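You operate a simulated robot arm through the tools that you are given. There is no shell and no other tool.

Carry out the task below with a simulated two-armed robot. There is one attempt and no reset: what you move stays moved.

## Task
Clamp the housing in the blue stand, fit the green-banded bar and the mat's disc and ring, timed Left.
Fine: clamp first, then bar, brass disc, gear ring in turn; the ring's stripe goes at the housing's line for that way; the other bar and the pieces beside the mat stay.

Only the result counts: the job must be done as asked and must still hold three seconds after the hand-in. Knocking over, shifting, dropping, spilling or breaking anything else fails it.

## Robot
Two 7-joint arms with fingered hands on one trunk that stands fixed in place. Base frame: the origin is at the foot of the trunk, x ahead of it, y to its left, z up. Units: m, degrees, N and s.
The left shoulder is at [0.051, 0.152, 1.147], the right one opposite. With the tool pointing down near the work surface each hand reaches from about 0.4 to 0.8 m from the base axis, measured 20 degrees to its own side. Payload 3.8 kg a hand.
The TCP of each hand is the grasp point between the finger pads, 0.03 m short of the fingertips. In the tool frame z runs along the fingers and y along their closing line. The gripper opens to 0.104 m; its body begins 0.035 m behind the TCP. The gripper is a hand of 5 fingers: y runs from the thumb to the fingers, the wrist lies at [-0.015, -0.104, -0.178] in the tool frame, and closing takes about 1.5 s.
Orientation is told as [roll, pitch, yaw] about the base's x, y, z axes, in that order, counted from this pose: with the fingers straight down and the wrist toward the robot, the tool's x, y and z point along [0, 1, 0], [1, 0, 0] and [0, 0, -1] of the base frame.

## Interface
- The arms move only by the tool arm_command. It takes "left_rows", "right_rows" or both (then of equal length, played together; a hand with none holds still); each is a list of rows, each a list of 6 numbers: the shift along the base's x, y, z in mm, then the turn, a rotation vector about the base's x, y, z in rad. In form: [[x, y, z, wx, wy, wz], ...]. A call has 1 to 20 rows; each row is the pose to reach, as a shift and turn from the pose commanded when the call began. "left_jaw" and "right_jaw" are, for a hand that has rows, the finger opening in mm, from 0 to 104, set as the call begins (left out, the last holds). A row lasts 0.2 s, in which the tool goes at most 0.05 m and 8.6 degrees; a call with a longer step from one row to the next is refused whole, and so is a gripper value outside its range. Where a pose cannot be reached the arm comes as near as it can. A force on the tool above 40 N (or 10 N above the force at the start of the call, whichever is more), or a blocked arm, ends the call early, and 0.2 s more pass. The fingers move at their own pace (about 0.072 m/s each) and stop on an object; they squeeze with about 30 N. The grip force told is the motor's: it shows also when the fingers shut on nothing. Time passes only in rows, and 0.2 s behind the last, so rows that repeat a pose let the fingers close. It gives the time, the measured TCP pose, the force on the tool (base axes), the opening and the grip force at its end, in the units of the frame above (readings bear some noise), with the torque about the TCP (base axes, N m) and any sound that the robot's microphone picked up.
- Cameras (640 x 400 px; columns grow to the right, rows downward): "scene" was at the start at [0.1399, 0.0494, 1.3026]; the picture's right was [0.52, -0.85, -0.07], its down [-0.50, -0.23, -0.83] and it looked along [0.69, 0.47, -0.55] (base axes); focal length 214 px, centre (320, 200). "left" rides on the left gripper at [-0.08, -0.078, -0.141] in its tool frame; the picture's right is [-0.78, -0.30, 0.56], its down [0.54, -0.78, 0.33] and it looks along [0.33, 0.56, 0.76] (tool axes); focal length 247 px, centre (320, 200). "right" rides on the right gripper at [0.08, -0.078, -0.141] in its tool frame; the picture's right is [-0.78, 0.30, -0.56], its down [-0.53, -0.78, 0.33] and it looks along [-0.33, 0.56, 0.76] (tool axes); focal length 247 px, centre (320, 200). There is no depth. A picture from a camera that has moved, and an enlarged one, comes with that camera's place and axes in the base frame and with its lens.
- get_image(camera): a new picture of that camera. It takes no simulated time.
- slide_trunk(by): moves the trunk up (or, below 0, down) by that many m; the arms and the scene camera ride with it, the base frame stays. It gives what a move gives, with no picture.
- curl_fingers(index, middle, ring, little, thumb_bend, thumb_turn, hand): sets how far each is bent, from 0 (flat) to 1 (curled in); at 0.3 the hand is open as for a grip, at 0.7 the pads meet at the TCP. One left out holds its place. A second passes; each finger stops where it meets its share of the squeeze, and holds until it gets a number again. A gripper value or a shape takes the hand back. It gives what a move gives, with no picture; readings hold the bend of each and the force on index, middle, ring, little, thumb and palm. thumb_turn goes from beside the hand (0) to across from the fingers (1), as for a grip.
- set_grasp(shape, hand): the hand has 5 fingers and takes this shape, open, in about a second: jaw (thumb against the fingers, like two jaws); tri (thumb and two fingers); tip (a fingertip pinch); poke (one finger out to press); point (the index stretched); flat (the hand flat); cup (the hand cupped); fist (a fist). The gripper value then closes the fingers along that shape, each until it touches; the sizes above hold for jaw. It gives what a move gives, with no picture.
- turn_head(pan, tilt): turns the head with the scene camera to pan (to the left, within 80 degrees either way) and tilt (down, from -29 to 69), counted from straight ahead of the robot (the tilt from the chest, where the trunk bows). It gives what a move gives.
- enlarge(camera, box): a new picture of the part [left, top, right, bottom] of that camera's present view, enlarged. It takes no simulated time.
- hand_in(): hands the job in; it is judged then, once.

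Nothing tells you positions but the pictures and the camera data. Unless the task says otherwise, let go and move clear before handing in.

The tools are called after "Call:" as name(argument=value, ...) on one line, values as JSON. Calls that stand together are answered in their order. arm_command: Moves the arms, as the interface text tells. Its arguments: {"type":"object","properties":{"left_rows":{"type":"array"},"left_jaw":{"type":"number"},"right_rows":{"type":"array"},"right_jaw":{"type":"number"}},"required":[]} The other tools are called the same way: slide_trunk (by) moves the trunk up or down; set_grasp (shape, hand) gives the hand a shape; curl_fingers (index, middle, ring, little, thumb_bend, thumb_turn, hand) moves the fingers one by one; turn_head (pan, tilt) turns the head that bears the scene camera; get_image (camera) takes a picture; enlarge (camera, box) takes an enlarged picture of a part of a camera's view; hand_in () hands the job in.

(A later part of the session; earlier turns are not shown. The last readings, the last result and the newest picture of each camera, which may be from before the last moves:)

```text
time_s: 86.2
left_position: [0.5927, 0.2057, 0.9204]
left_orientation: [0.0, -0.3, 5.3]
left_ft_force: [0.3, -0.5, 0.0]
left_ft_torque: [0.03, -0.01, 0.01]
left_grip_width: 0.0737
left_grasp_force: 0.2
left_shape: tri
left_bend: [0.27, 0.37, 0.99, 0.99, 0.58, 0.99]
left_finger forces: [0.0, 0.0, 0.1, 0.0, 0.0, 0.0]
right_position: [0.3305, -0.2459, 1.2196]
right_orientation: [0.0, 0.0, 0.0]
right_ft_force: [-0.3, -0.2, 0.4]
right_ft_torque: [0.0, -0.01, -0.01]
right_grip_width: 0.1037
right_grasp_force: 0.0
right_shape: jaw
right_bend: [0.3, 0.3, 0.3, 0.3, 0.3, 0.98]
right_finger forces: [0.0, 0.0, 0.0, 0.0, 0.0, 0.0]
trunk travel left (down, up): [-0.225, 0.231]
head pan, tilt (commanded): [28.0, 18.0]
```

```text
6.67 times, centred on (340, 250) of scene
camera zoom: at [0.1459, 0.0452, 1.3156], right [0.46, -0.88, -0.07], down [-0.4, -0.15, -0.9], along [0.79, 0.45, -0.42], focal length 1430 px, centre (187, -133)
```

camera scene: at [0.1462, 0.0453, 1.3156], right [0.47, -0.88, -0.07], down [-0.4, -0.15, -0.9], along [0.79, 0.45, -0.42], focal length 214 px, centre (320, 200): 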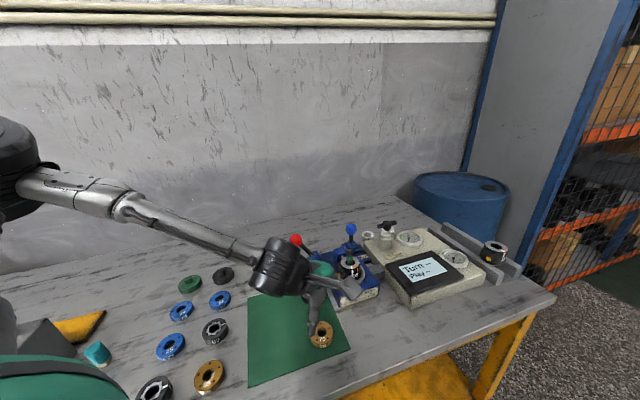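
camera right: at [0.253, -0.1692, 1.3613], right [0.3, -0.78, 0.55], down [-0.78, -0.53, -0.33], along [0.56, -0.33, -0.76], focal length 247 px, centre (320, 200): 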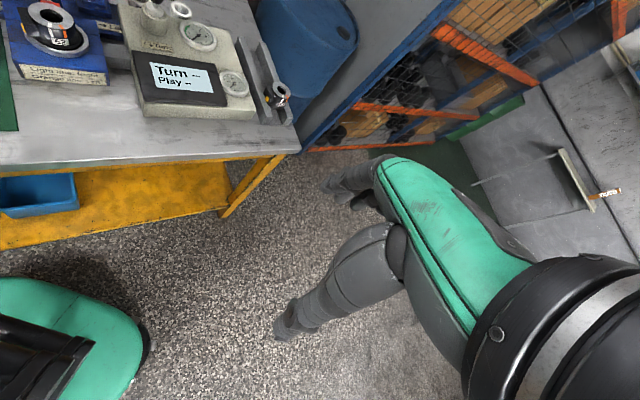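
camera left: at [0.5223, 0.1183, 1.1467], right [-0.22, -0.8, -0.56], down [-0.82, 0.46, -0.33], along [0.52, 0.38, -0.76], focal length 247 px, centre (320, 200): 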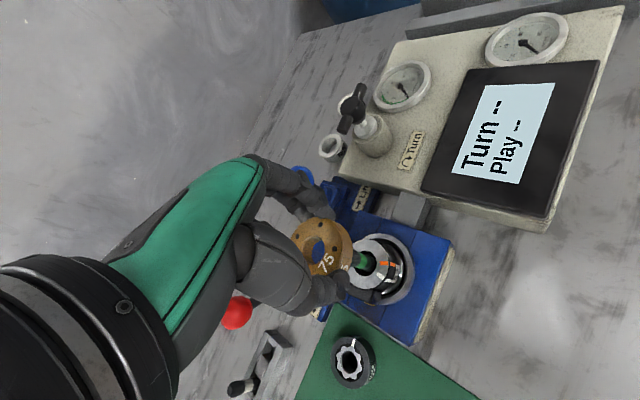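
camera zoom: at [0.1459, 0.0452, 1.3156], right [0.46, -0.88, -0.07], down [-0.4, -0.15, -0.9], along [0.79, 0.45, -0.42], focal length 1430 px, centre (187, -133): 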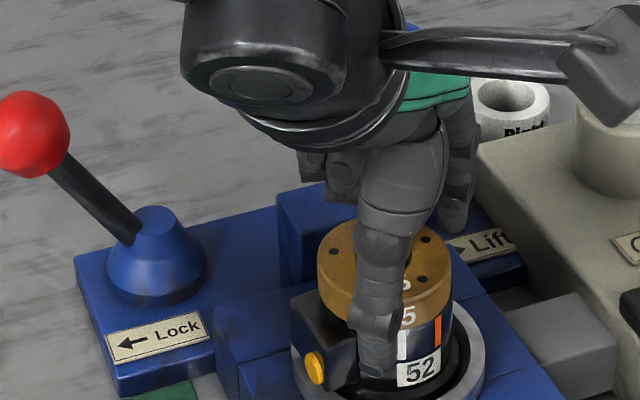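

The disc sits flush on the housing with the bar through it. I'll rise straight up and take a clear look.

Call:
arm_command(left_rows=[[0, 0, 8, 0, 0, 0], [0, 0, 20, 0, 0, 0], [0, 0, 40, 0, 0, 0], [0, 0, 65, 0, 0, 0], [0, 0, 95, 0, 0, 0], [-15, 5, 125, 0, 0, 0], [-35, 20, 140, 0, 0, 0], [-60, 40, 145, 0, 0, 0], [-85, 60, 145, 0, 0, 0]])

Call:
get_image(camera="left")

Call:
enlarge(camera="left", box=[330, 80, 490, 230])

Call:
enlarge(camera="scene", box=[310, 220, 370, 280])

```text
time_s: 88.2
left_position: [0.5076, 0.2657, 1.0652]
left_orientation: [0.0, -0.3, 5.3]
left_ft_force: [0.6, 0.1, 0.6]
left_ft_torque: [0.01, -0.01, 0.04]
left_grip_width: 0.0737
left_grasp_force: 0.0
left_shape: tri
left_bend: [0.27, 0.37, 0.99, 0.99, 0.57, 0.99]
left_finger forces: [0.0, 0.0, 0.0, 0.0, 0.0, 0.0]
right_position: [0.3296, -0.2449, 1.2219]
right_orientation: [0.0, 0.0, 0.0]
right_ft_force: [0.2, -0.4, 0.5]
right_ft_torque: [0.0, 0.01, -0.02]
right_grip_width: 0.1037
right_grasp_force: 0.1
right_shape: jaw
right_bend: [0.3, 0.3, 0.3, 0.3, 0.3, 0.98]
right_finger forces: [0.0, 0.1, 0.1, 0.1, 0.0, 0.0]
trunk travel left (down, up): [-0.225, 0.231]
head pan, tilt (commanded): [28.0, 18.0]
```

```text
taken
camera left: at [0.4365, 0.1797, 1.2058], right [-0.22, -0.8, -0.56], down [-0.82, 0.46, -0.34], along [0.53, 0.38, -0.76], focal length 247 px, centre (320, 200)
```

left: 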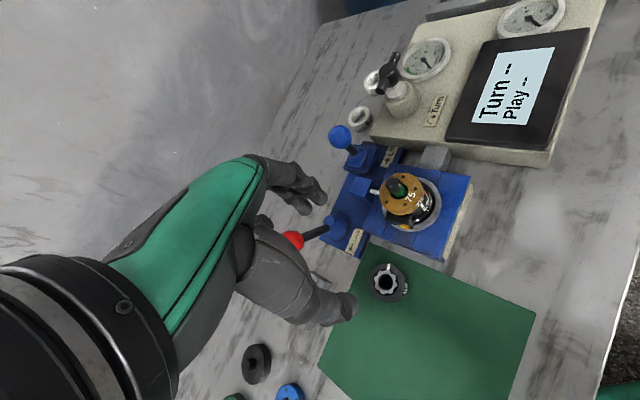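

```text
2.67 times, centred on (410, 155) of left
camera zoom: at [0.4365, 0.1797, 1.2058], right [-0.22, -0.8, -0.56], down [-0.82, 0.46, -0.34], along [0.53, 0.38, -0.76], focal length 659 px, centre (80, 320)
```

zoom: 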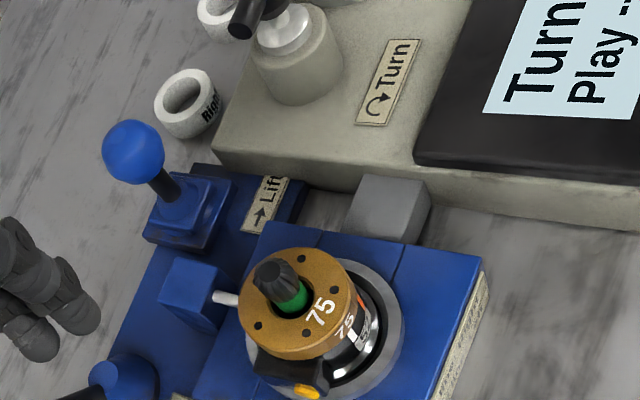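

```text
6.67 times, centred on (340, 250) of scene
camera zoom: at [0.1447, 0.0464, 1.3158], right [0.46, -0.88, -0.06], down [-0.4, -0.15, -0.9], along [0.79, 0.45, -0.42], focal length 1430 px, centre (187, -133)
```

zoom: 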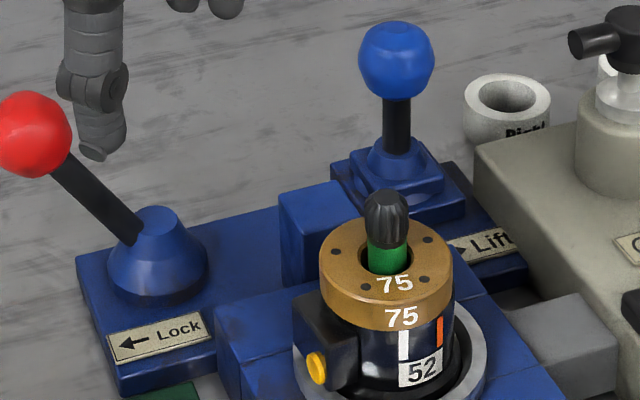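

The disc is flush and square on the housing. Now I'll measure the ring's stripe direction on the mat and the orange line's direction on the housing precisely.

Call:
enlarge(camera="left", box=[350, 250, 430, 310])

Call:
enlarge(camera="left", box=[370, 160, 460, 240])

Call:
enlarge(camera="scene", box=[290, 250, 350, 300])

```text
6.67 times, centred on (390, 280) of left
camera zoom: at [0.4365, 0.1797, 1.2058], right [-0.22, -0.8, -0.56], down [-0.82, 0.46, -0.34], along [0.53, 0.38, -0.76], focal length 1646 px, centre (-147, -333)
```

zoom: 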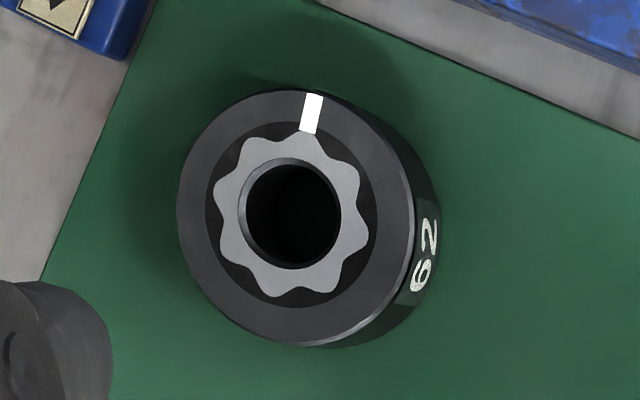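

```text
5.00 times, centred on (415, 200) of left
camera zoom: at [0.4365, 0.1797, 1.2058], right [-0.22, -0.8, -0.56], down [-0.82, 0.46, -0.34], along [0.53, 0.38, -0.76], focal length 1235 px, centre (-155, 200)
```

zoom: 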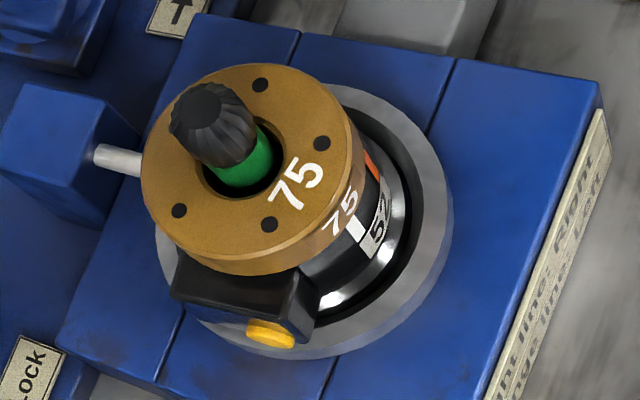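

```text
8.00 times, centred on (320, 275) of scene
camera zoom: at [0.1447, 0.0464, 1.3158], right [0.46, -0.88, -0.06], down [-0.4, -0.15, -0.9], along [0.79, 0.45, -0.42], focal length 1716 px, centre (320, -400)
```

zoom: 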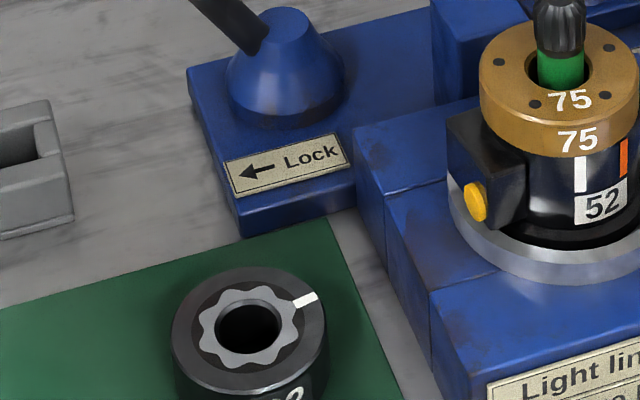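

The ring's stripe points at about -32 degrees and the orange line at about -110, so the ring must turn roughly -78 to -80 degrees. I'll pick it at yaw 38 and place near yaw -42. Moving over the ring now.

Call:
arm_command(left_rows=[[0, 3, -10, 0, 0, 0.095], [0, 7, -25, 0, 0, 0.19], [1, 12, -45, 0, 0, 0.285], [2, 17, -65, 0, 0, 0.38], [3, 22, -90, 0, 0, 0.475], [4, 27, -115, 0, 0, 0.571], [4, 27, -130, 0, 0, 0.571]], left_jaw=80)

Call:
get_image(camera="left")

Call:
enlarge(camera="left", box=[270, 190, 430, 330])

Call:
get_image(camera="scene")

```text
time_s: 89.8
left_position: [0.5118, 0.2911, 0.9356]
left_orientation: [0.0, -0.1, 38.2]
left_ft_force: [0.7, 0.3, 0.5]
left_ft_torque: [-0.01, 0.0, 0.01]
left_grip_width: 0.0795
left_grasp_force: 0.1
left_shape: tri
left_bend: [0.26, 0.35, 0.99, 0.99, 0.53, 0.99]
left_finger forces: [0.0, 0.1, 0.0, 0.0, 0.1, 0.0]
right_position: [0.3306, -0.2462, 1.2214]
right_orientation: [0.1, 0.0, 0.1]
right_ft_force: [-0.2, 0.2, -0.7]
right_ft_torque: [-0.01, -0.01, -0.03]
right_grip_width: 0.1039
right_grasp_force: 0.1
right_shape: jaw
right_bend: [0.3, 0.3, 0.3, 0.3, 0.3, 0.98]
right_finger forces: [0.0, 0.0, 0.1, 0.0, 0.2, 0.0]
trunk travel left (down, up): [-0.225, 0.231]
head pan, tilt (commanded): [28.0, 18.0]
```

```text
taken
camera left: at [0.4993, 0.1794, 1.076], right [0.25, -0.79, -0.56], down [-0.94, -0.06, -0.34], along [0.23, 0.61, -0.76], focal length 247 px, centre (320, 200)
```

left: 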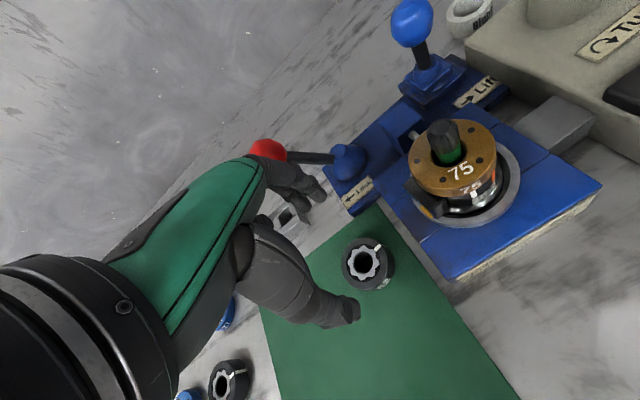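

```text
2.86 times, centred on (350, 260) of left
camera zoom: at [0.4993, 0.1794, 1.076], right [0.25, -0.79, -0.56], down [-0.94, -0.06, -0.34], along [0.23, 0.61, -0.76], focal length 706 px, centre (234, 29)
```

zoom: 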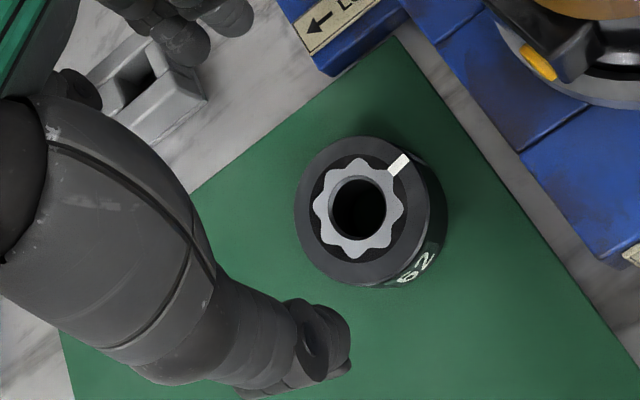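

```text
taken
camera scene: at [0.146, 0.0454, 1.3156], right [0.47, -0.88, -0.07], down [-0.4, -0.15, -0.9], along [0.79, 0.45, -0.42], focal length 214 px, centre (320, 200)
```

scene: 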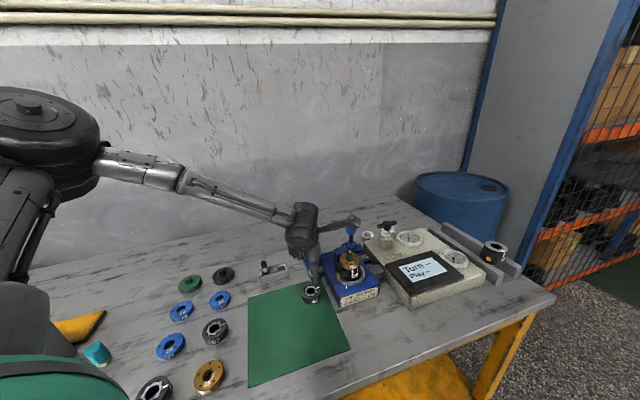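

Ring centre is at (0.5085, 0.301) with the stripe at -32.3 degrees. I'll lower partway and check the clearances to the lever and plate.

Call:
arm_command(left_rows=[[1, 1, -20, 0, 0, 0], [1, 1, -40, 0, 0, 0], [1, 1, -60, 0, 0, 0]])

Call:
get_image(camera="left")

Call:
enlarge(camera="scene", box=[260, 210, 380, 320])

```text
time_s: 90.6
left_position: [0.5113, 0.2921, 0.8757]
left_orientation: [0.0, -0.2, 38.1]
left_ft_force: [-0.3, -0.2, -0.6]
left_ft_torque: [0.02, -0.04, 0.01]
left_grip_width: 0.0797
left_grasp_force: 0.0
left_shape: tri
left_bend: [0.26, 0.35, 0.99, 0.99, 0.53, 0.99]
left_finger forces: [0.0, 0.0, 0.1, 0.0, 0.0, 0.1]
right_position: [0.3319, -0.2463, 1.22]
right_orientation: [0.0, 0.0, 0.1]
right_ft_force: [-0.4, 0.3, 0.2]
right_ft_torque: [0.01, 0.02, 0.0]
right_grip_width: 0.1035
right_grasp_force: 0.1
right_shape: jaw
right_bend: [0.3, 0.3, 0.3, 0.3, 0.3, 0.98]
right_finger forces: [0.0, 0.0, 0.1, 0.1, 0.0, 0.0]
trunk travel left (down, up): [-0.225, 0.231]
head pan, tilt (commanded): [28.0, 18.0]
```

```text
taken
camera left: at [0.4993, 0.1814, 1.016], right [0.25, -0.79, -0.56], down [-0.94, -0.06, -0.34], along [0.23, 0.61, -0.76], focal length 247 px, centre (320, 200)
```

left: 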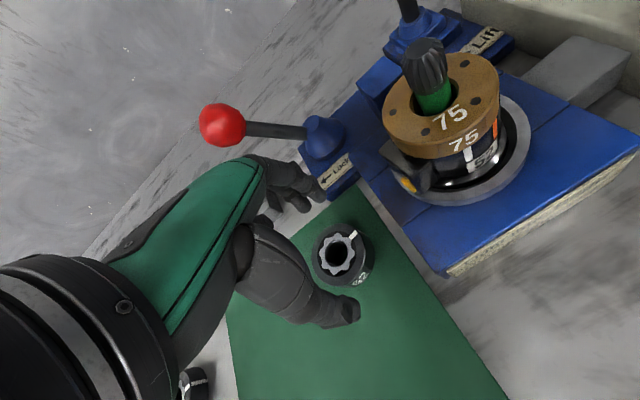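

```text
3.64 times, centred on (320, 265) of scene
camera zoom: at [0.1462, 0.0454, 1.3156], right [0.47, -0.88, -0.07], down [-0.4, -0.15, -0.9], along [0.79, 0.45, -0.42], focal length 780 px, centre (320, -36)
```

zoom: 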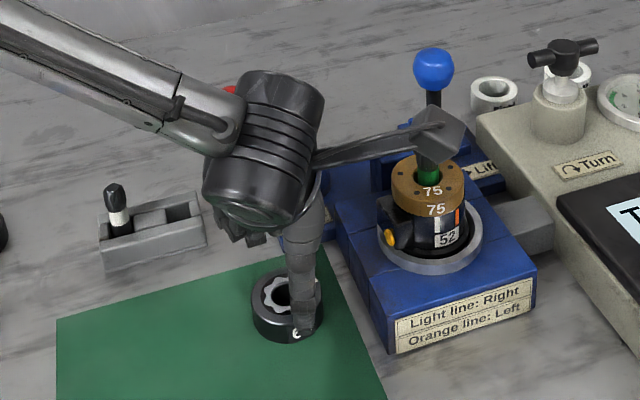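

All clear around the hand. Lowering to the ring's rim.

Call:
arm_command(left_rows=[[1, 0.5, -15, 0, 0, 0], [1, 0.5, -28, 0, 0, 0], [1, 0.5, -36, 0, 0, 0], [1, 0.5, -40, 0, 0, 0]])

Call:
enlarge(camera="left", box=[240, 180, 400, 320])

```text
time_s: 91.6
left_position: [0.5159, 0.2921, 0.8368]
left_orientation: [-0.1, -0.2, 38.0]
left_ft_force: [-0.4, 1.5, -0.2]
left_ft_torque: [0.05, -0.02, -0.03]
left_grip_width: 0.0794
left_grasp_force: 0.1
left_shape: tri
left_bend: [0.26, 0.35, 0.99, 0.99, 0.53, 0.99]
left_finger forces: [0.1, 0.1, 0.0, 0.0, 0.1, 0.1]
right_position: [0.3316, -0.2453, 1.2206]
right_orientation: [0.2, 0.1, 0.0]
right_ft_force: [-0.5, -0.1, -0.4]
right_ft_torque: [-0.02, -0.01, -0.01]
right_grip_width: 0.1036
right_grasp_force: 0.0
right_shape: jaw
right_bend: [0.3, 0.3, 0.3, 0.3, 0.3, 0.98]
right_finger forces: [0.0, 0.0, 0.0, 0.0, 0.1, 0.0]
trunk travel left (down, up): [-0.225, 0.231]
head pan, tilt (commanded): [28.0, 18.0]
```

```text
2.86 times, centred on (320, 250) of left
camera zoom: at [0.5018, 0.1817, 0.9764], right [0.25, -0.79, -0.56], down [-0.94, -0.06, -0.34], along [0.23, 0.61, -0.76], focal length 706 px, centre (320, 57)
```

zoom: 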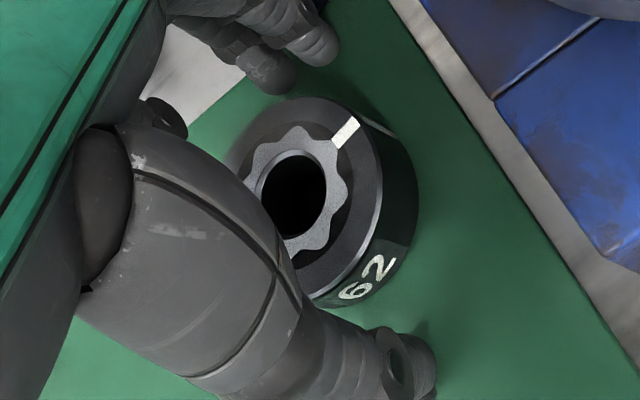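

The ring is centred in the hand. Closing on it.

Call:
arm_command(left_rows=[[0, 0, 0, 0, 0, 0], [0, 0, 0, 0, 0, 0], [0, 0, 0, 0, 0, 0], [0, 0, 0, 0, 0, 0], [0, 0, 0, 0, 0, 0], [0, 0, 0, 0, 0, 0]], left_jaw=40)

Call:
enlarge(camera="left", box=[240, 180, 400, 320])

```text
time_s: 93.0
left_position: [0.5156, 0.2931, 0.8356]
left_orientation: [0.0, -0.2, 38.1]
left_ft_force: [-0.4, -0.7, -1.6]
left_ft_torque: [-0.01, 0.01, 0.01]
left_grip_width: 0.0404
left_grasp_force: 30.3
left_shape: tri
left_bend: [0.75, 0.46, 1.0, 1.0, 0.74, 1.0]
left_finger forces: [9.9, 14.4, 0.0, 0.0, 22.3, 0.1]
right_position: [0.3323, -0.2464, 1.2197]
right_orientation: [0.2, -0.1, 0.1]
right_ft_force: [-0.3, -0.3, -0.4]
right_ft_torque: [-0.05, 0.02, -0.02]
right_grip_width: 0.1037
right_grasp_force: 0.1
right_shape: jaw
right_bend: [0.3, 0.3, 0.3, 0.3, 0.3, 0.98]
right_finger forces: [0.0, 0.1, 0.0, 0.0, 0.0, 0.0]
trunk travel left (down, up): [-0.225, 0.231]
head pan, tilt (commanded): [28.0, 18.0]
```

```text
2.86 times, centred on (320, 250) of left
camera zoom: at [0.5018, 0.1817, 0.9764], right [0.25, -0.79, -0.56], down [-0.94, -0.06, -0.33], along [0.23, 0.61, -0.76], focal length 706 px, centre (320, 57)
```

zoom: 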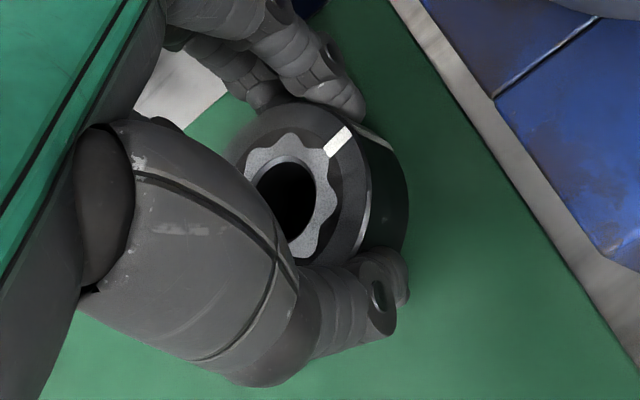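

The ring is held with three contacts. I'll lift it slowly and check it's level.

Call:
arm_command(left_rows=[[0, 0, 3, 0, 0, 0], [0, 0, 7, 0, 0, 0], [0, 0, 12, 0, 0, 0], [0, 0, 20, 0, 0, 0], [0, 0, 32, 0, 0, 0], [0, 0, 50, 0, 0, 0]])

Call:
enlarge(camera="left", box=[240, 180, 400, 320])

Call:
enlarge(camera="scene", box=[260, 210, 380, 320])

```text
time_s: 94.4
left_position: [0.5134, 0.2915, 0.8877]
left_orientation: [0.1, -0.3, 38.0]
left_ft_force: [-0.9, 0.3, -2.4]
left_ft_torque: [-0.04, -0.05, -0.02]
left_grip_width: 0.0401
left_grasp_force: 29.7
left_shape: tri
left_bend: [0.75, 0.46, 1.0, 1.0, 0.74, 1.0]
left_finger forces: [9.7, 14.3, 0.0, 0.0, 21.6, 0.0]
right_position: [0.3319, -0.247, 1.2197]
right_orientation: [0.1, 0.0, 0.0]
right_ft_force: [-0.4, -0.4, 0.9]
right_ft_torque: [0.01, -0.03, 0.01]
right_grip_width: 0.1038
right_grasp_force: 0.0
right_shape: jaw
right_bend: [0.3, 0.3, 0.3, 0.3, 0.3, 0.98]
right_finger forces: [0.0, 0.0, 0.1, 0.0, 0.0, 0.0]
trunk travel left (down, up): [-0.225, 0.231]
head pan, tilt (commanded): [28.0, 18.0]
```

```text
2.86 times, centred on (320, 250) of left
camera zoom: at [0.5014, 0.1815, 1.0274], right [0.25, -0.79, -0.56], down [-0.94, -0.06, -0.33], along [0.23, 0.61, -0.76], focal length 706 px, centre (320, 57)
```

zoom: 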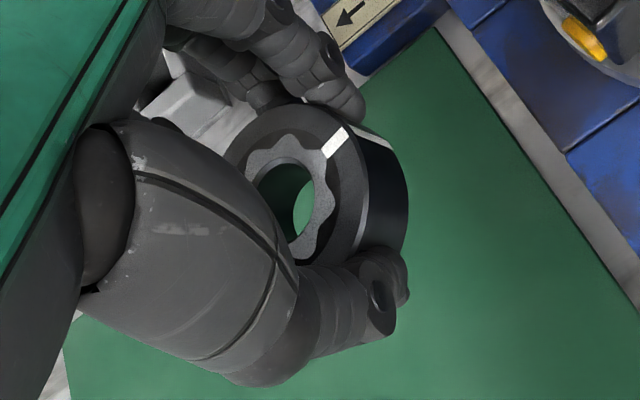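

```text
3.64 times, centred on (320, 265) of scene
camera zoom: at [0.1459, 0.0453, 1.3157], right [0.46, -0.88, -0.07], down [-0.4, -0.15, -0.9], along [0.79, 0.45, -0.42], focal length 780 px, centre (320, -36)
```

zoom: 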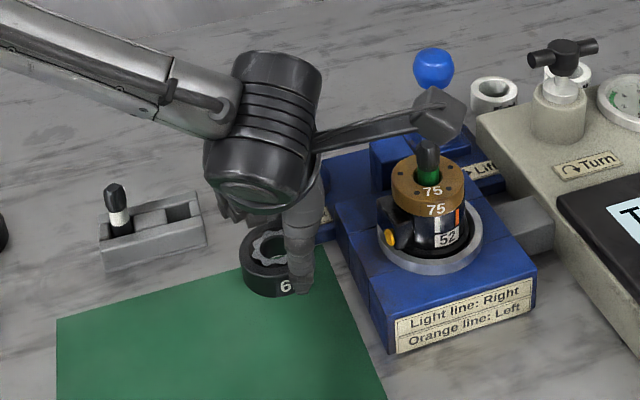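

The ring is held level. I'll raise it and swing to yaw about -38 degrees over the bar, slowly.

Call:
arm_command(left_rows=[[0, 0, 25, 0, 0, 0], [0, 0, 55, 0, 0, 0], [0, 0, 90, 0, 0, 0], [0, 0, 125, 0, 0, 0], [0, 0, 150, 0, 0, 0], [5, -6, 155, 0, 0, -0.1], [10, -12, 155, 0, 0, -0.2], [15, -18, 155, 0, 0, -0.3], [20, -24, 155, 0, 0, -0.4], [25, -30, 155, 0, 0, -0.5], [30, -36, 155, 0, 0, -0.6], [35, -42, 155, 0, 0, -0.7], [41, -49, 155, 0, 0, -0.8], [47, -56, 155, 0, 0, -0.9], [53, -63, 155, 0, 0, -1.0], [59, -70, 155, 0, 0, -1.1], [65, -78, 155, 0, 0, -1.2], [71, -86, 155, 0, 0, -1.326]])

Call:
get_image(camera="left")

Call:
enlarge(camera="left", box=[240, 180, 400, 320])

Call:
enlarge(camera="scene", box=[300, 190, 400, 290])

```text
time_s: 98.2
left_position: [0.5865, 0.2076, 1.0401]
left_orientation: [-0.1, -0.1, -37.9]
left_ft_force: [0.8, 0.7, -2.7]
left_ft_torque: [-0.01, 0.05, -0.03]
left_grip_width: 0.0393
left_grasp_force: 30.3
left_shape: tri
left_bend: [0.75, 0.46, 1.0, 1.0, 0.74, 1.0]
left_finger forces: [9.9, 14.3, 0.1, 0.0, 21.0, 0.0]
right_position: [0.3325, -0.2456, 1.2195]
right_orientation: [0.1, 0.1, 0.1]
right_ft_force: [0.9, 0.0, 0.5]
right_ft_torque: [-0.01, 0.03, -0.04]
right_grip_width: 0.1034
right_grasp_force: 0.0
right_shape: jaw
right_bend: [0.3, 0.3, 0.3, 0.3, 0.3, 0.98]
right_finger forces: [0.1, 0.0, 0.0, 0.0, 0.0, 0.0]
trunk travel left (down, up): [-0.225, 0.231]
head pan, tilt (commanded): [28.0, 18.0]
```

```text
taken
camera left: at [0.4748, 0.1923, 1.1819], right [-0.71, -0.43, -0.56], down [-0.28, 0.9, -0.34], along [0.65, -0.08, -0.76], focal length 247 px, centre (320, 200)
```

left: 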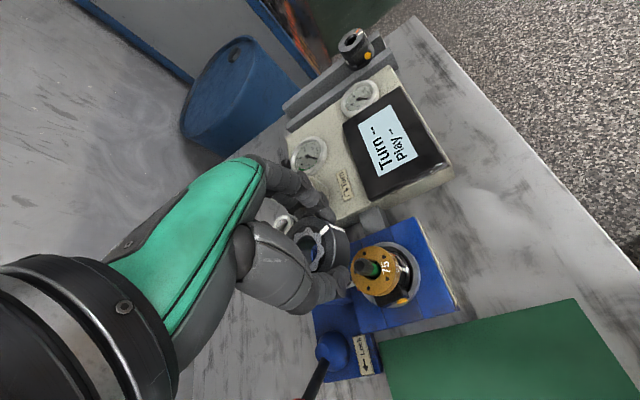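

```text
2.86 times, centred on (320, 250) of left
camera zoom: at [0.4748, 0.1923, 1.1819], right [-0.71, -0.43, -0.56], down [-0.28, 0.9, -0.34], along [0.65, -0.08, -0.76], focal length 706 px, centre (320, 57)
```

zoom: 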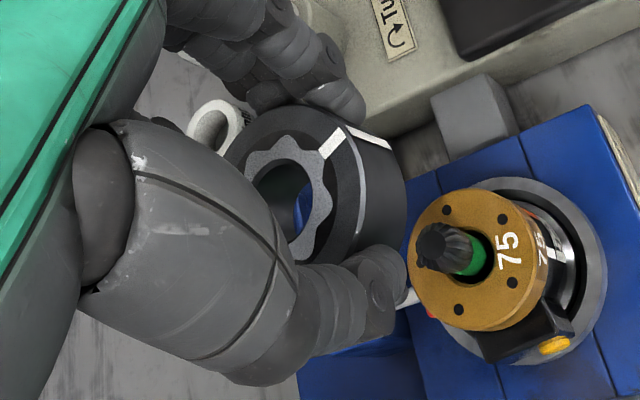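

```text
4.00 times, centred on (350, 240) of scene
camera zoom: at [0.1471, 0.0453, 1.3154], right [0.47, -0.88, -0.07], down [-0.41, -0.15, -0.9], along [0.79, 0.45, -0.43], focal length 858 px, centre (200, 40)
```

zoom: 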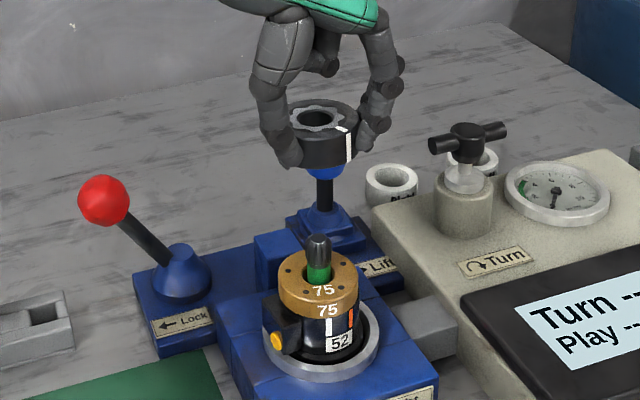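

The ring hangs over the bar with its stripe (on top and side) close to the orange line's direction. I'll zoom in to compare them precisely.

Call:
enlarge(camera="scene", box=[360, 205, 400, 245])

Call:
enlarge(camera="scene", box=[350, 245, 400, 285])

```text
10.00 times, centred on (380, 225) of scene
camera zoom: at [0.1471, 0.0453, 1.3154], right [0.47, -0.88, -0.07], down [-0.41, -0.15, -0.9], along [0.79, 0.45, -0.43], focal length 2145 px, centre (-280, -50)
```

zoom: 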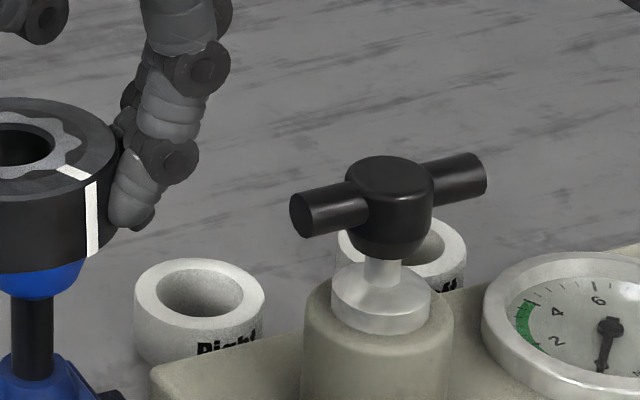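

```text
10.00 times, centred on (375, 265) of scene
camera zoom: at [0.1471, 0.0453, 1.3154], right [0.47, -0.88, -0.07], down [-0.41, -0.15, -0.9], along [0.79, 0.45, -0.43], focal length 2145 px, centre (-230, -450)
```

zoom: 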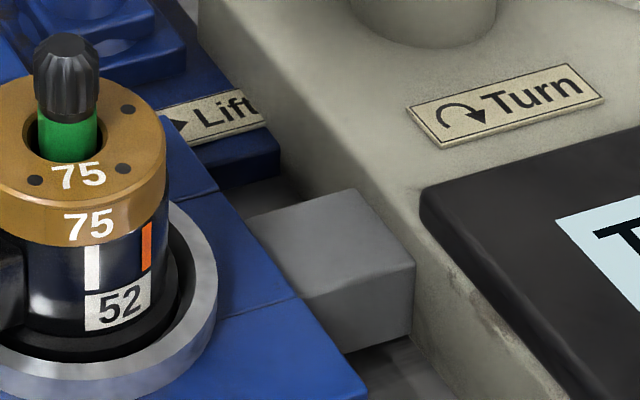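

Call:
enlarge(camera="scene", box=[335, 205, 375, 230])

Call:
enlarge(camera="scene", box=[330, 253, 370, 278])

Call:
enlarge(camera="left", box=[340, 210, 440, 310])

```text
16.00 times, centred on (355, 218) of scene
camera zoom: at [0.1471, 0.0453, 1.3154], right [0.47, -0.88, -0.07], down [-0.41, -0.15, -0.9], along [0.79, 0.45, -0.43], focal length 3432 px, centre (-240, -80)
```

zoom: 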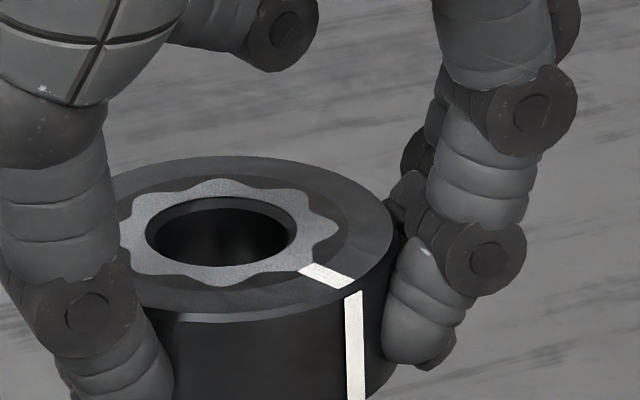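

```text
16.00 times, centred on (350, 266) of scene
camera zoom: at [0.1471, 0.0453, 1.3154], right [0.47, -0.88, -0.07], down [-0.41, -0.15, -0.9], along [0.79, 0.45, -0.43], focal length 3432 px, centre (-160, -848)
```

zoom: 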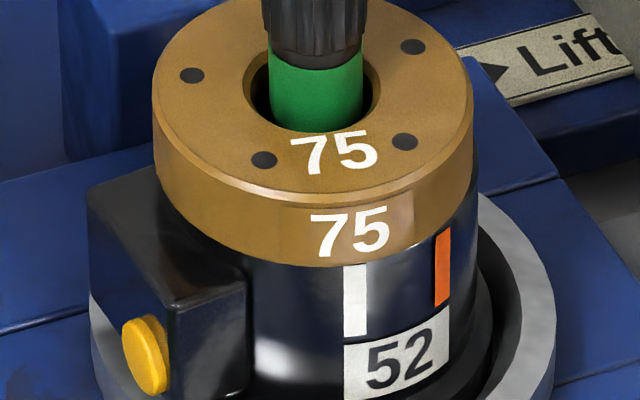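

```text
4.00 times, centred on (390, 260) of left
camera zoom: at [0.4748, 0.1923, 1.1819], right [-0.71, -0.43, -0.56], down [-0.28, 0.9, -0.34], along [0.65, -0.08, -0.76], focal length 988 px, centre (40, -40)
```

zoom: 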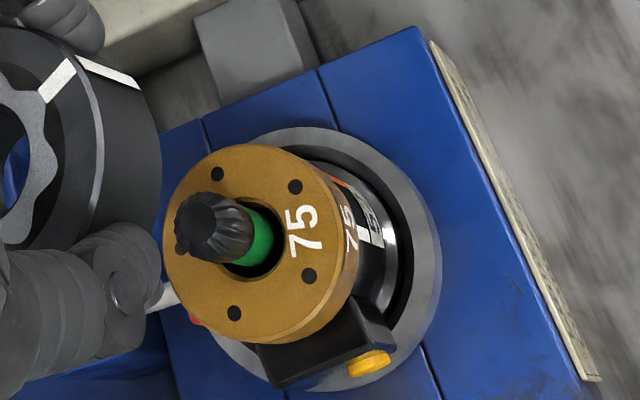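

Measured against the same reference, the orange line is about 1–2 degrees further round than the stripe, and the ring is about 2 mm too far in depth. I'll correct both and lower to just above the bar's tip.

Call:
arm_command(left_rows=[[-1, -0.5, -10, 0, 0, 0.013], [-1.8, -1, -20, 0, 0, 0.026], [-1.8, -1, -32, 0, 0, 0.026], [-1.8, -1, -44, 0, 0, 0.026], [-1.8, -1, -55, 0, 0, 0.026], [-1.8, -1, -55, 0, 0, 0.026]])

Call:
enlarge(camera="scene", box=[320, 220, 380, 280])

Call:
enlarge(camera="left", box=[240, 180, 400, 320])

```text
time_s: 99.6
left_position: [0.583, 0.2075, 0.9852]
left_orientation: [0.0, -0.1, -36.5]
left_ft_force: [0.0, -0.1, -3.6]
left_ft_torque: [-0.04, 0.05, -0.01]
left_grip_width: 0.0394
left_grasp_force: 29.7
left_shape: tri
left_bend: [0.75, 0.46, 1.0, 1.0, 0.74, 1.0]
left_finger forces: [9.7, 14.3, 0.0, 0.1, 20.9, 0.0]
right_position: [0.3317, -0.2457, 1.2194]
right_orientation: [0.1, 0.0, 0.1]
right_ft_force: [0.2, -0.5, 0.9]
right_ft_torque: [-0.02, 0.0, 0.01]
right_grip_width: 0.1037
right_grasp_force: 0.0
right_shape: jaw
right_bend: [0.3, 0.3, 0.3, 0.3, 0.3, 0.98]
right_finger forces: [0.1, 0.0, 0.0, 0.0, 0.0, 0.0]
trunk travel left (down, up): [-0.225, 0.231]
head pan, tilt (commanded): [28.0, 18.0]
```

```text
6.67 times, centred on (350, 250) of scene
camera zoom: at [0.1463, 0.0453, 1.3156], right [0.46, -0.88, -0.07], down [-0.4, -0.15, -0.9], along [0.79, 0.45, -0.42], focal length 1430 px, centre (120, -133)
```

zoom: 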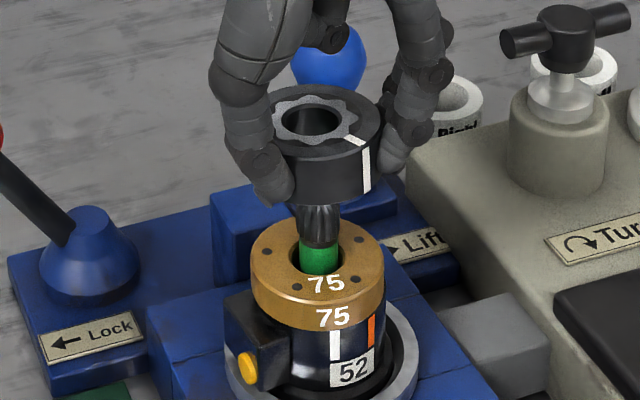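

```text
2.86 times, centred on (320, 250) of left
camera zoom: at [0.473, 0.1889, 1.1265], right [-0.7, -0.45, -0.56], down [-0.31, 0.89, -0.33], along [0.65, -0.06, -0.76], focal length 706 px, centre (320, 57)
```

zoom: 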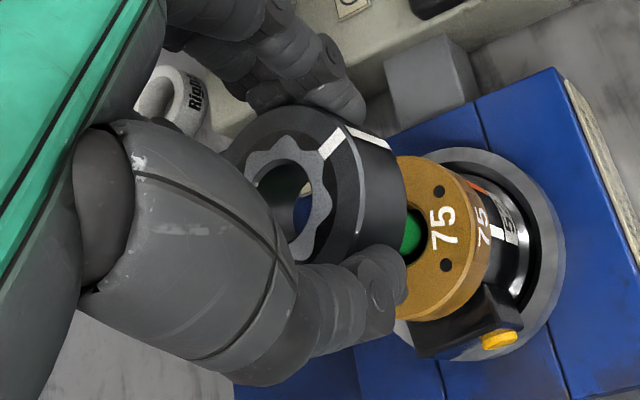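

Call:
enlarge(camera="scene", box=[330, 230, 370, 255])

Call:
enlarge(camera="scene", box=[330, 253, 370, 278])

```text
16.00 times, centred on (350, 242) of scene
camera zoom: at [0.1463, 0.0453, 1.3156], right [0.46, -0.88, -0.07], down [-0.4, -0.15, -0.9], along [0.79, 0.45, -0.42], focal length 3432 px, centre (-160, -480)
```

zoom: 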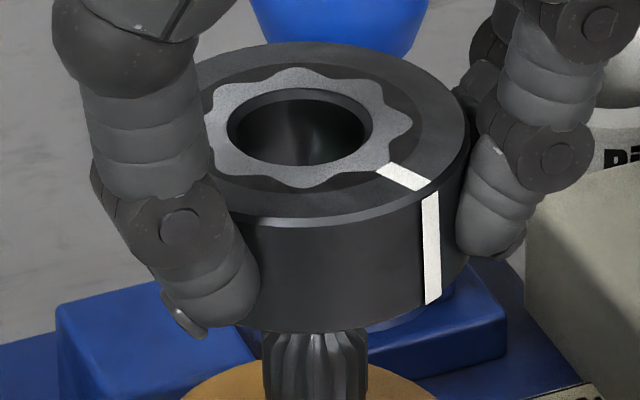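

```text
16.00 times, centred on (350, 266) of scene
camera zoom: at [0.1463, 0.0453, 1.3156], right [0.46, -0.88, -0.07], down [-0.4, -0.15, -0.9], along [0.79, 0.45, -0.42], focal length 3432 px, centre (-160, -848)
```

zoom: 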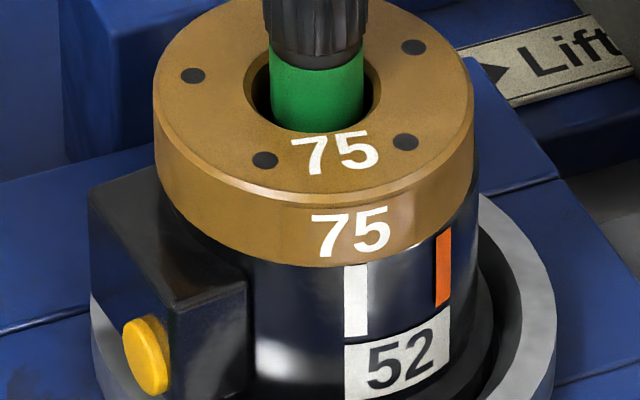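

Stripe and orange line agree within about a degree; the ring sits about 1 mm left of the bar's axis. I'll correct that and lower onto the bar's tip.

Call:
arm_command(left_rows=[[0.5, -1, 0, 0, 0, 0.012], [0.5, -1, -5, 0, 0, 0.012], [0.5, -1, -10, 0, 0, 0.012], [0.5, -1, -14, 0, 0, 0.012], [0.5, -1, -18, 0, 0, 0.012]])

Call:
enlarge(camera="left", box=[240, 180, 400, 320])

Call:
enlarge(camera="scene", box=[330, 235, 370, 260])

```text
time_s: 100.8
left_position: [0.5841, 0.2059, 0.9672]
left_orientation: [0.0, -0.2, -35.8]
left_ft_force: [0.7, -0.3, -2.9]
left_ft_torque: [-0.01, 0.04, 0.0]
left_grip_width: 0.0394
left_grasp_force: 29.4
left_shape: tri
left_bend: [0.75, 0.46, 1.0, 1.0, 0.74, 1.0]
left_finger forces: [9.8, 14.2, 0.0, 0.0, 20.9, 0.1]
right_position: [0.331, -0.246, 1.2194]
right_orientation: [0.1, 0.0, 0.1]
right_ft_force: [-0.3, 0.1, -0.6]
right_ft_torque: [0.01, 0.0, 0.02]
right_grip_width: 0.1036
right_grasp_force: 0.0
right_shape: jaw
right_bend: [0.3, 0.3, 0.3, 0.3, 0.3, 0.98]
right_finger forces: [0.0, 0.0, 0.0, 0.0, 0.0, 0.1]
trunk travel left (down, up): [-0.225, 0.231]
head pan, tilt (commanded): [28.0, 18.0]
```

```text
2.86 times, centred on (320, 250) of left
camera zoom: at [0.4737, 0.1867, 1.1085], right [-0.69, -0.46, -0.56], down [-0.32, 0.89, -0.33], along [0.65, -0.05, -0.76], focal length 706 px, centre (320, 57)
```

zoom: 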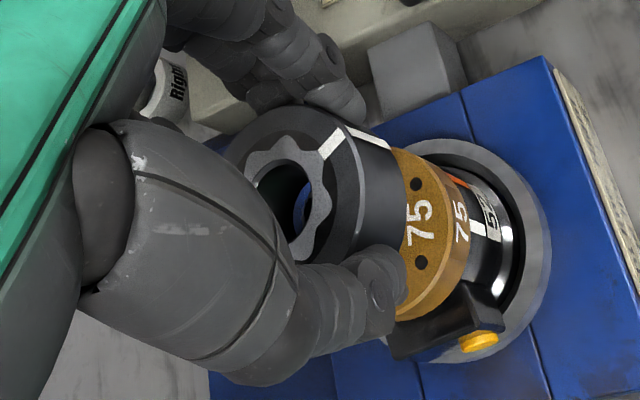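

```text
16.00 times, centred on (350, 248) of scene
camera zoom: at [0.1465, 0.0454, 1.3155], right [0.46, -0.88, -0.07], down [-0.4, -0.15, -0.9], along [0.79, 0.45, -0.42], focal length 3432 px, centre (-160, -560)
```

zoom: 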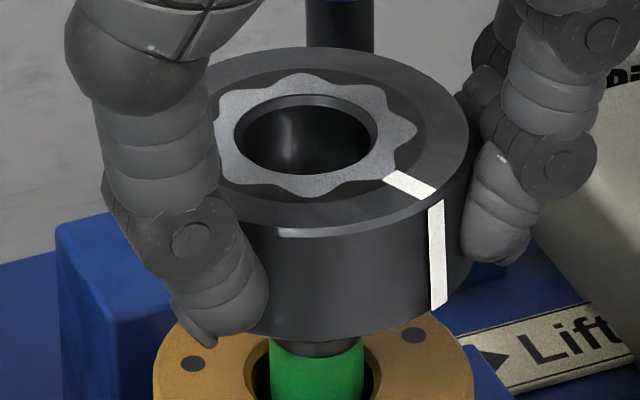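

No contact yet. I'll go down another step and watch the force and the view through the hole.

Call:
arm_command(left_rows=[[0, 0, -3, 0, 0, 0], [0, 0, -6, 0, 0, 0], [0, 0, -9, 0, 0, 0], [0, 0, -12, 0, 0, 0]])

Call:
enlarge(camera="left", box=[240, 180, 400, 320])

Call:
enlarge(camera="scene", box=[330, 235, 370, 260])

```text
time_s: 101.8
left_position: [0.5835, 0.2059, 0.9555]
left_orientation: [-0.1, 0.0, -35.9]
left_ft_force: [0.4, 0.0, -2.4]
left_ft_torque: [-0.07, 0.04, 0.01]
left_grip_width: 0.0392
left_grasp_force: 29.7
left_shape: tri
left_bend: [0.75, 0.46, 1.0, 1.0, 0.74, 1.0]
left_finger forces: [9.7, 14.2, 0.0, 0.0, 20.8, 0.1]
right_position: [0.3323, -0.2448, 1.2203]
right_orientation: [0.2, 0.0, 0.0]
right_ft_force: [-1.0, 0.3, 0.0]
right_ft_torque: [0.02, 0.02, -0.02]
right_grip_width: 0.1038
right_grasp_force: 0.0
right_shape: jaw
right_bend: [0.3, 0.3, 0.3, 0.3, 0.3, 0.98]
right_finger forces: [0.0, 0.0, 0.1, 0.0, 0.0, 0.1]
trunk travel left (down, up): [-0.225, 0.231]
head pan, tilt (commanded): [28.0, 18.0]
```

```text
2.86 times, centred on (320, 250) of left
camera zoom: at [0.4735, 0.1862, 1.0965], right [-0.69, -0.46, -0.56], down [-0.32, 0.89, -0.33], along [0.65, -0.06, -0.76], focal length 706 px, centre (320, 57)
```

zoom: 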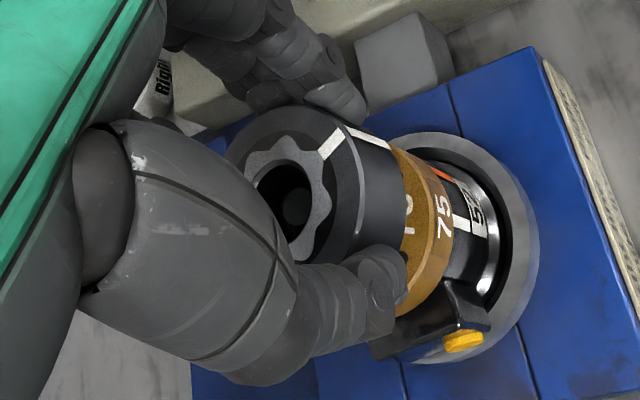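

```text
16.00 times, centred on (350, 248) of scene
camera zoom: at [0.1465, 0.0454, 1.3155], right [0.46, -0.88, -0.07], down [-0.4, -0.15, -0.9], along [0.79, 0.45, -0.42], focal length 3432 px, centre (-160, -560)
```

zoom: 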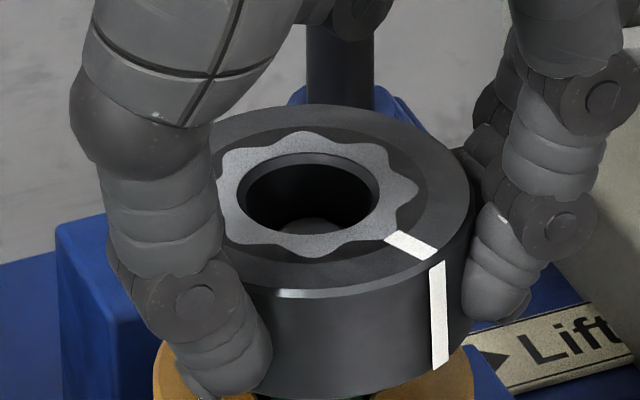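

The bar's tip is visible inside the ring's hole, well centred. Continuing down.

Call:
arm_command(left_rows=[[0, 0, -3, 0, 0, 0], [0, 0, -6, 0, 0, 0], [0, 0, -9, 0, 0, 0], [0, 0, -12, 0, 0, 0]])

Call:
enlarge(camera="left", box=[240, 180, 400, 320])

Call:
enlarge(camera="scene", box=[320, 235, 380, 275])

```text
time_s: 102.8
left_position: [0.5841, 0.206, 0.9437]
left_orientation: [0.0, -0.1, -35.8]
left_ft_force: [-0.5, -0.8, -3.1]
left_ft_torque: [-0.03, 0.02, 0.0]
left_grip_width: 0.0394
left_grasp_force: 29.7
left_shape: tri
left_bend: [0.75, 0.46, 1.0, 1.0, 0.74, 1.0]
left_finger forces: [9.6, 14.3, 0.0, 0.0, 20.7, 0.0]
right_position: [0.3319, -0.2457, 1.2195]
right_orientation: [0.1, 0.1, 0.2]
right_ft_force: [0.0, 0.0, 0.1]
right_ft_torque: [-0.02, -0.01, 0.0]
right_grip_width: 0.1038
right_grasp_force: 0.2
right_shape: jaw
right_bend: [0.3, 0.3, 0.3, 0.3, 0.3, 0.98]
right_finger forces: [0.1, 0.0, 0.0, 0.1, 0.0, 0.0]
trunk travel left (down, up): [-0.225, 0.231]
head pan, tilt (commanded): [28.0, 18.0]
```

```text
2.86 times, centred on (320, 250) of left
camera zoom: at [0.4735, 0.1864, 1.0843], right [-0.69, -0.46, -0.56], down [-0.32, 0.89, -0.33], along [0.65, -0.05, -0.76], focal length 706 px, centre (320, 57)
```

zoom: 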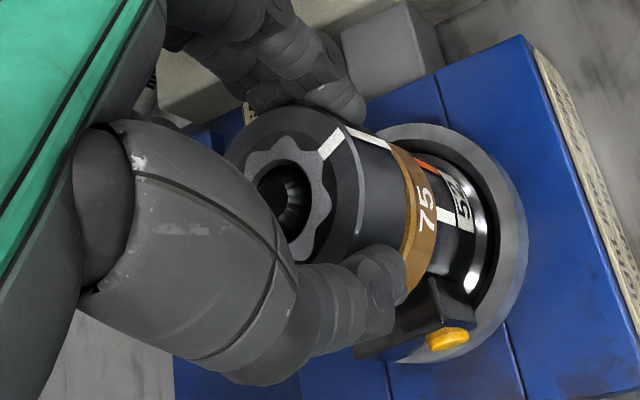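

```text
10.00 times, centred on (350, 255) of scene
camera zoom: at [0.1465, 0.0454, 1.3155], right [0.46, -0.88, -0.07], down [-0.4, -0.15, -0.9], along [0.79, 0.45, -0.42], focal length 2145 px, centre (20, -350)
```

zoom: 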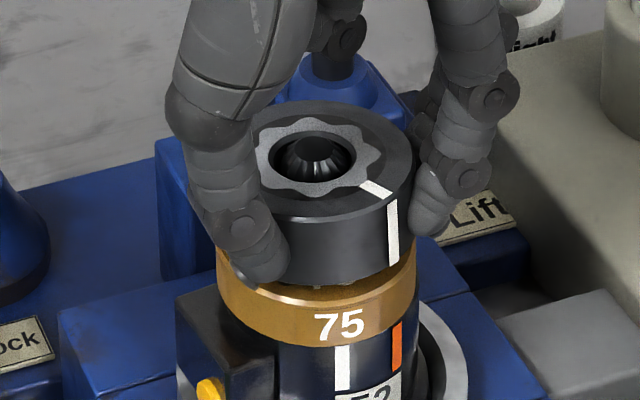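

The bar's head is inside the ring and the stripe lines up with the orange line. Lowering the last bit until the ring rests on the disc.

Call:
arm_command(left_rows=[[0, 0, -2, 0, 0, 0], [0, 0, -4, 0, 0, 0], [0, 0, -6, 0, 0, 0]])

Call:
enlarge(camera="scene", box=[330, 245, 370, 270])

```text
time_s: 103.6
left_position: [0.5844, 0.2038, 0.9383]
left_orientation: [0.0, -0.2, -35.9]
left_ft_force: [-0.2, 0.8, -1.8]
left_ft_torque: [-0.01, 0.01, 0.01]
left_grip_width: 0.0395
left_grasp_force: 30.0
left_shape: tri
left_bend: [0.75, 0.46, 1.0, 1.0, 0.74, 1.0]
left_finger forces: [9.4, 14.5, 0.0, 0.0, 21.2, 0.0]
right_position: [0.3321, -0.2462, 1.2202]
right_orientation: [0.1, 0.1, 0.1]
right_ft_force: [0.0, -1.1, 0.3]
right_ft_torque: [0.01, -0.01, 0.01]
right_grip_width: 0.1038
right_grasp_force: 0.1
right_shape: jaw
right_bend: [0.3, 0.3, 0.3, 0.3, 0.3, 0.98]
right_finger forces: [0.0, 0.1, 0.0, 0.0, 0.0, 0.1]
trunk travel left (down, up): [-0.225, 0.231]
head pan, tilt (commanded): [28.0, 18.0]
```

```text
16.00 times, centred on (350, 258) of scene
camera zoom: at [0.1462, 0.0453, 1.3156], right [0.46, -0.88, -0.07], down [-0.4, -0.15, -0.9], along [0.79, 0.45, -0.42], focal length 3432 px, centre (-160, -720)
```

zoom: 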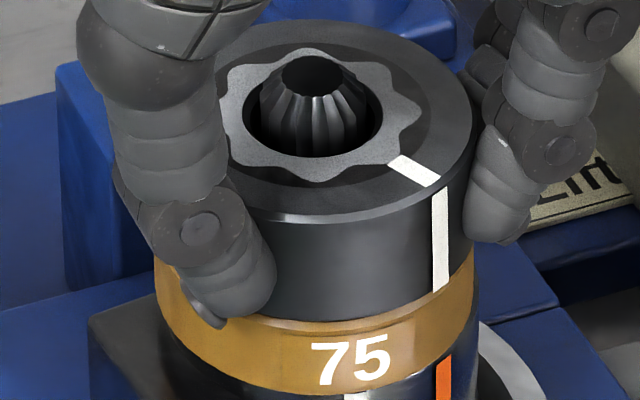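

Stripe and orange line now read as one continuous line. I'll lower another millimetre or two to confirm it's fully down.

Call:
arm_command(left_rows=[[0, 0, -1, 0, 0, 0], [0, 0, -2, 0, 0, 0]])

Call:
enlarge(camera="scene", box=[330, 245, 370, 270])

```text
time_s: 104.2
left_position: [0.5842, 0.2048, 0.9365]
left_orientation: [0.0, -0.2, -35.7]
left_ft_force: [-0.6, -0.4, -0.2]
left_ft_torque: [0.02, -0.04, -0.03]
left_grip_width: 0.0395
left_grasp_force: 30.2
left_shape: tri
left_bend: [0.75, 0.46, 1.0, 1.0, 0.74, 1.0]
left_finger forces: [9.7, 14.7, 0.1, 0.0, 21.7, 0.1]
right_position: [0.3318, -0.2457, 1.2201]
right_orientation: [0.1, 0.0, 0.0]
right_ft_force: [0.4, 0.0, -0.3]
right_ft_torque: [0.01, 0.03, 0.05]
right_grip_width: 0.104
right_grasp_force: 0.2
right_shape: jaw
right_bend: [0.3, 0.3, 0.3, 0.3, 0.3, 0.98]
right_finger forces: [0.0, 0.0, 0.0, 0.1, 0.0, 0.0]
trunk travel left (down, up): [-0.225, 0.231]
head pan, tilt (commanded): [28.0, 18.0]
```

```text
16.00 times, centred on (350, 258) of scene
camera zoom: at [0.1457, 0.0451, 1.3157], right [0.47, -0.88, -0.07], down [-0.4, -0.15, -0.9], along [0.79, 0.45, -0.42], focal length 3432 px, centre (-160, -720)
```

zoom: 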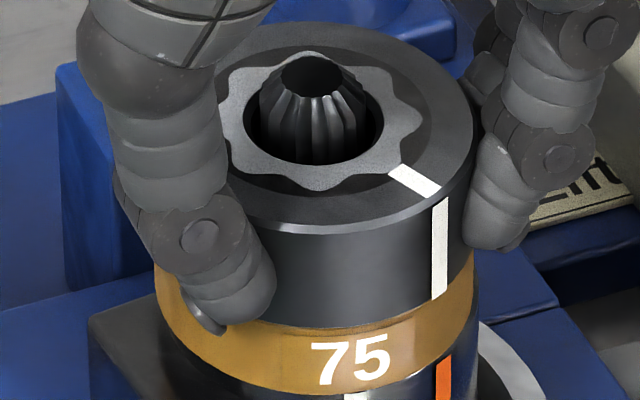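

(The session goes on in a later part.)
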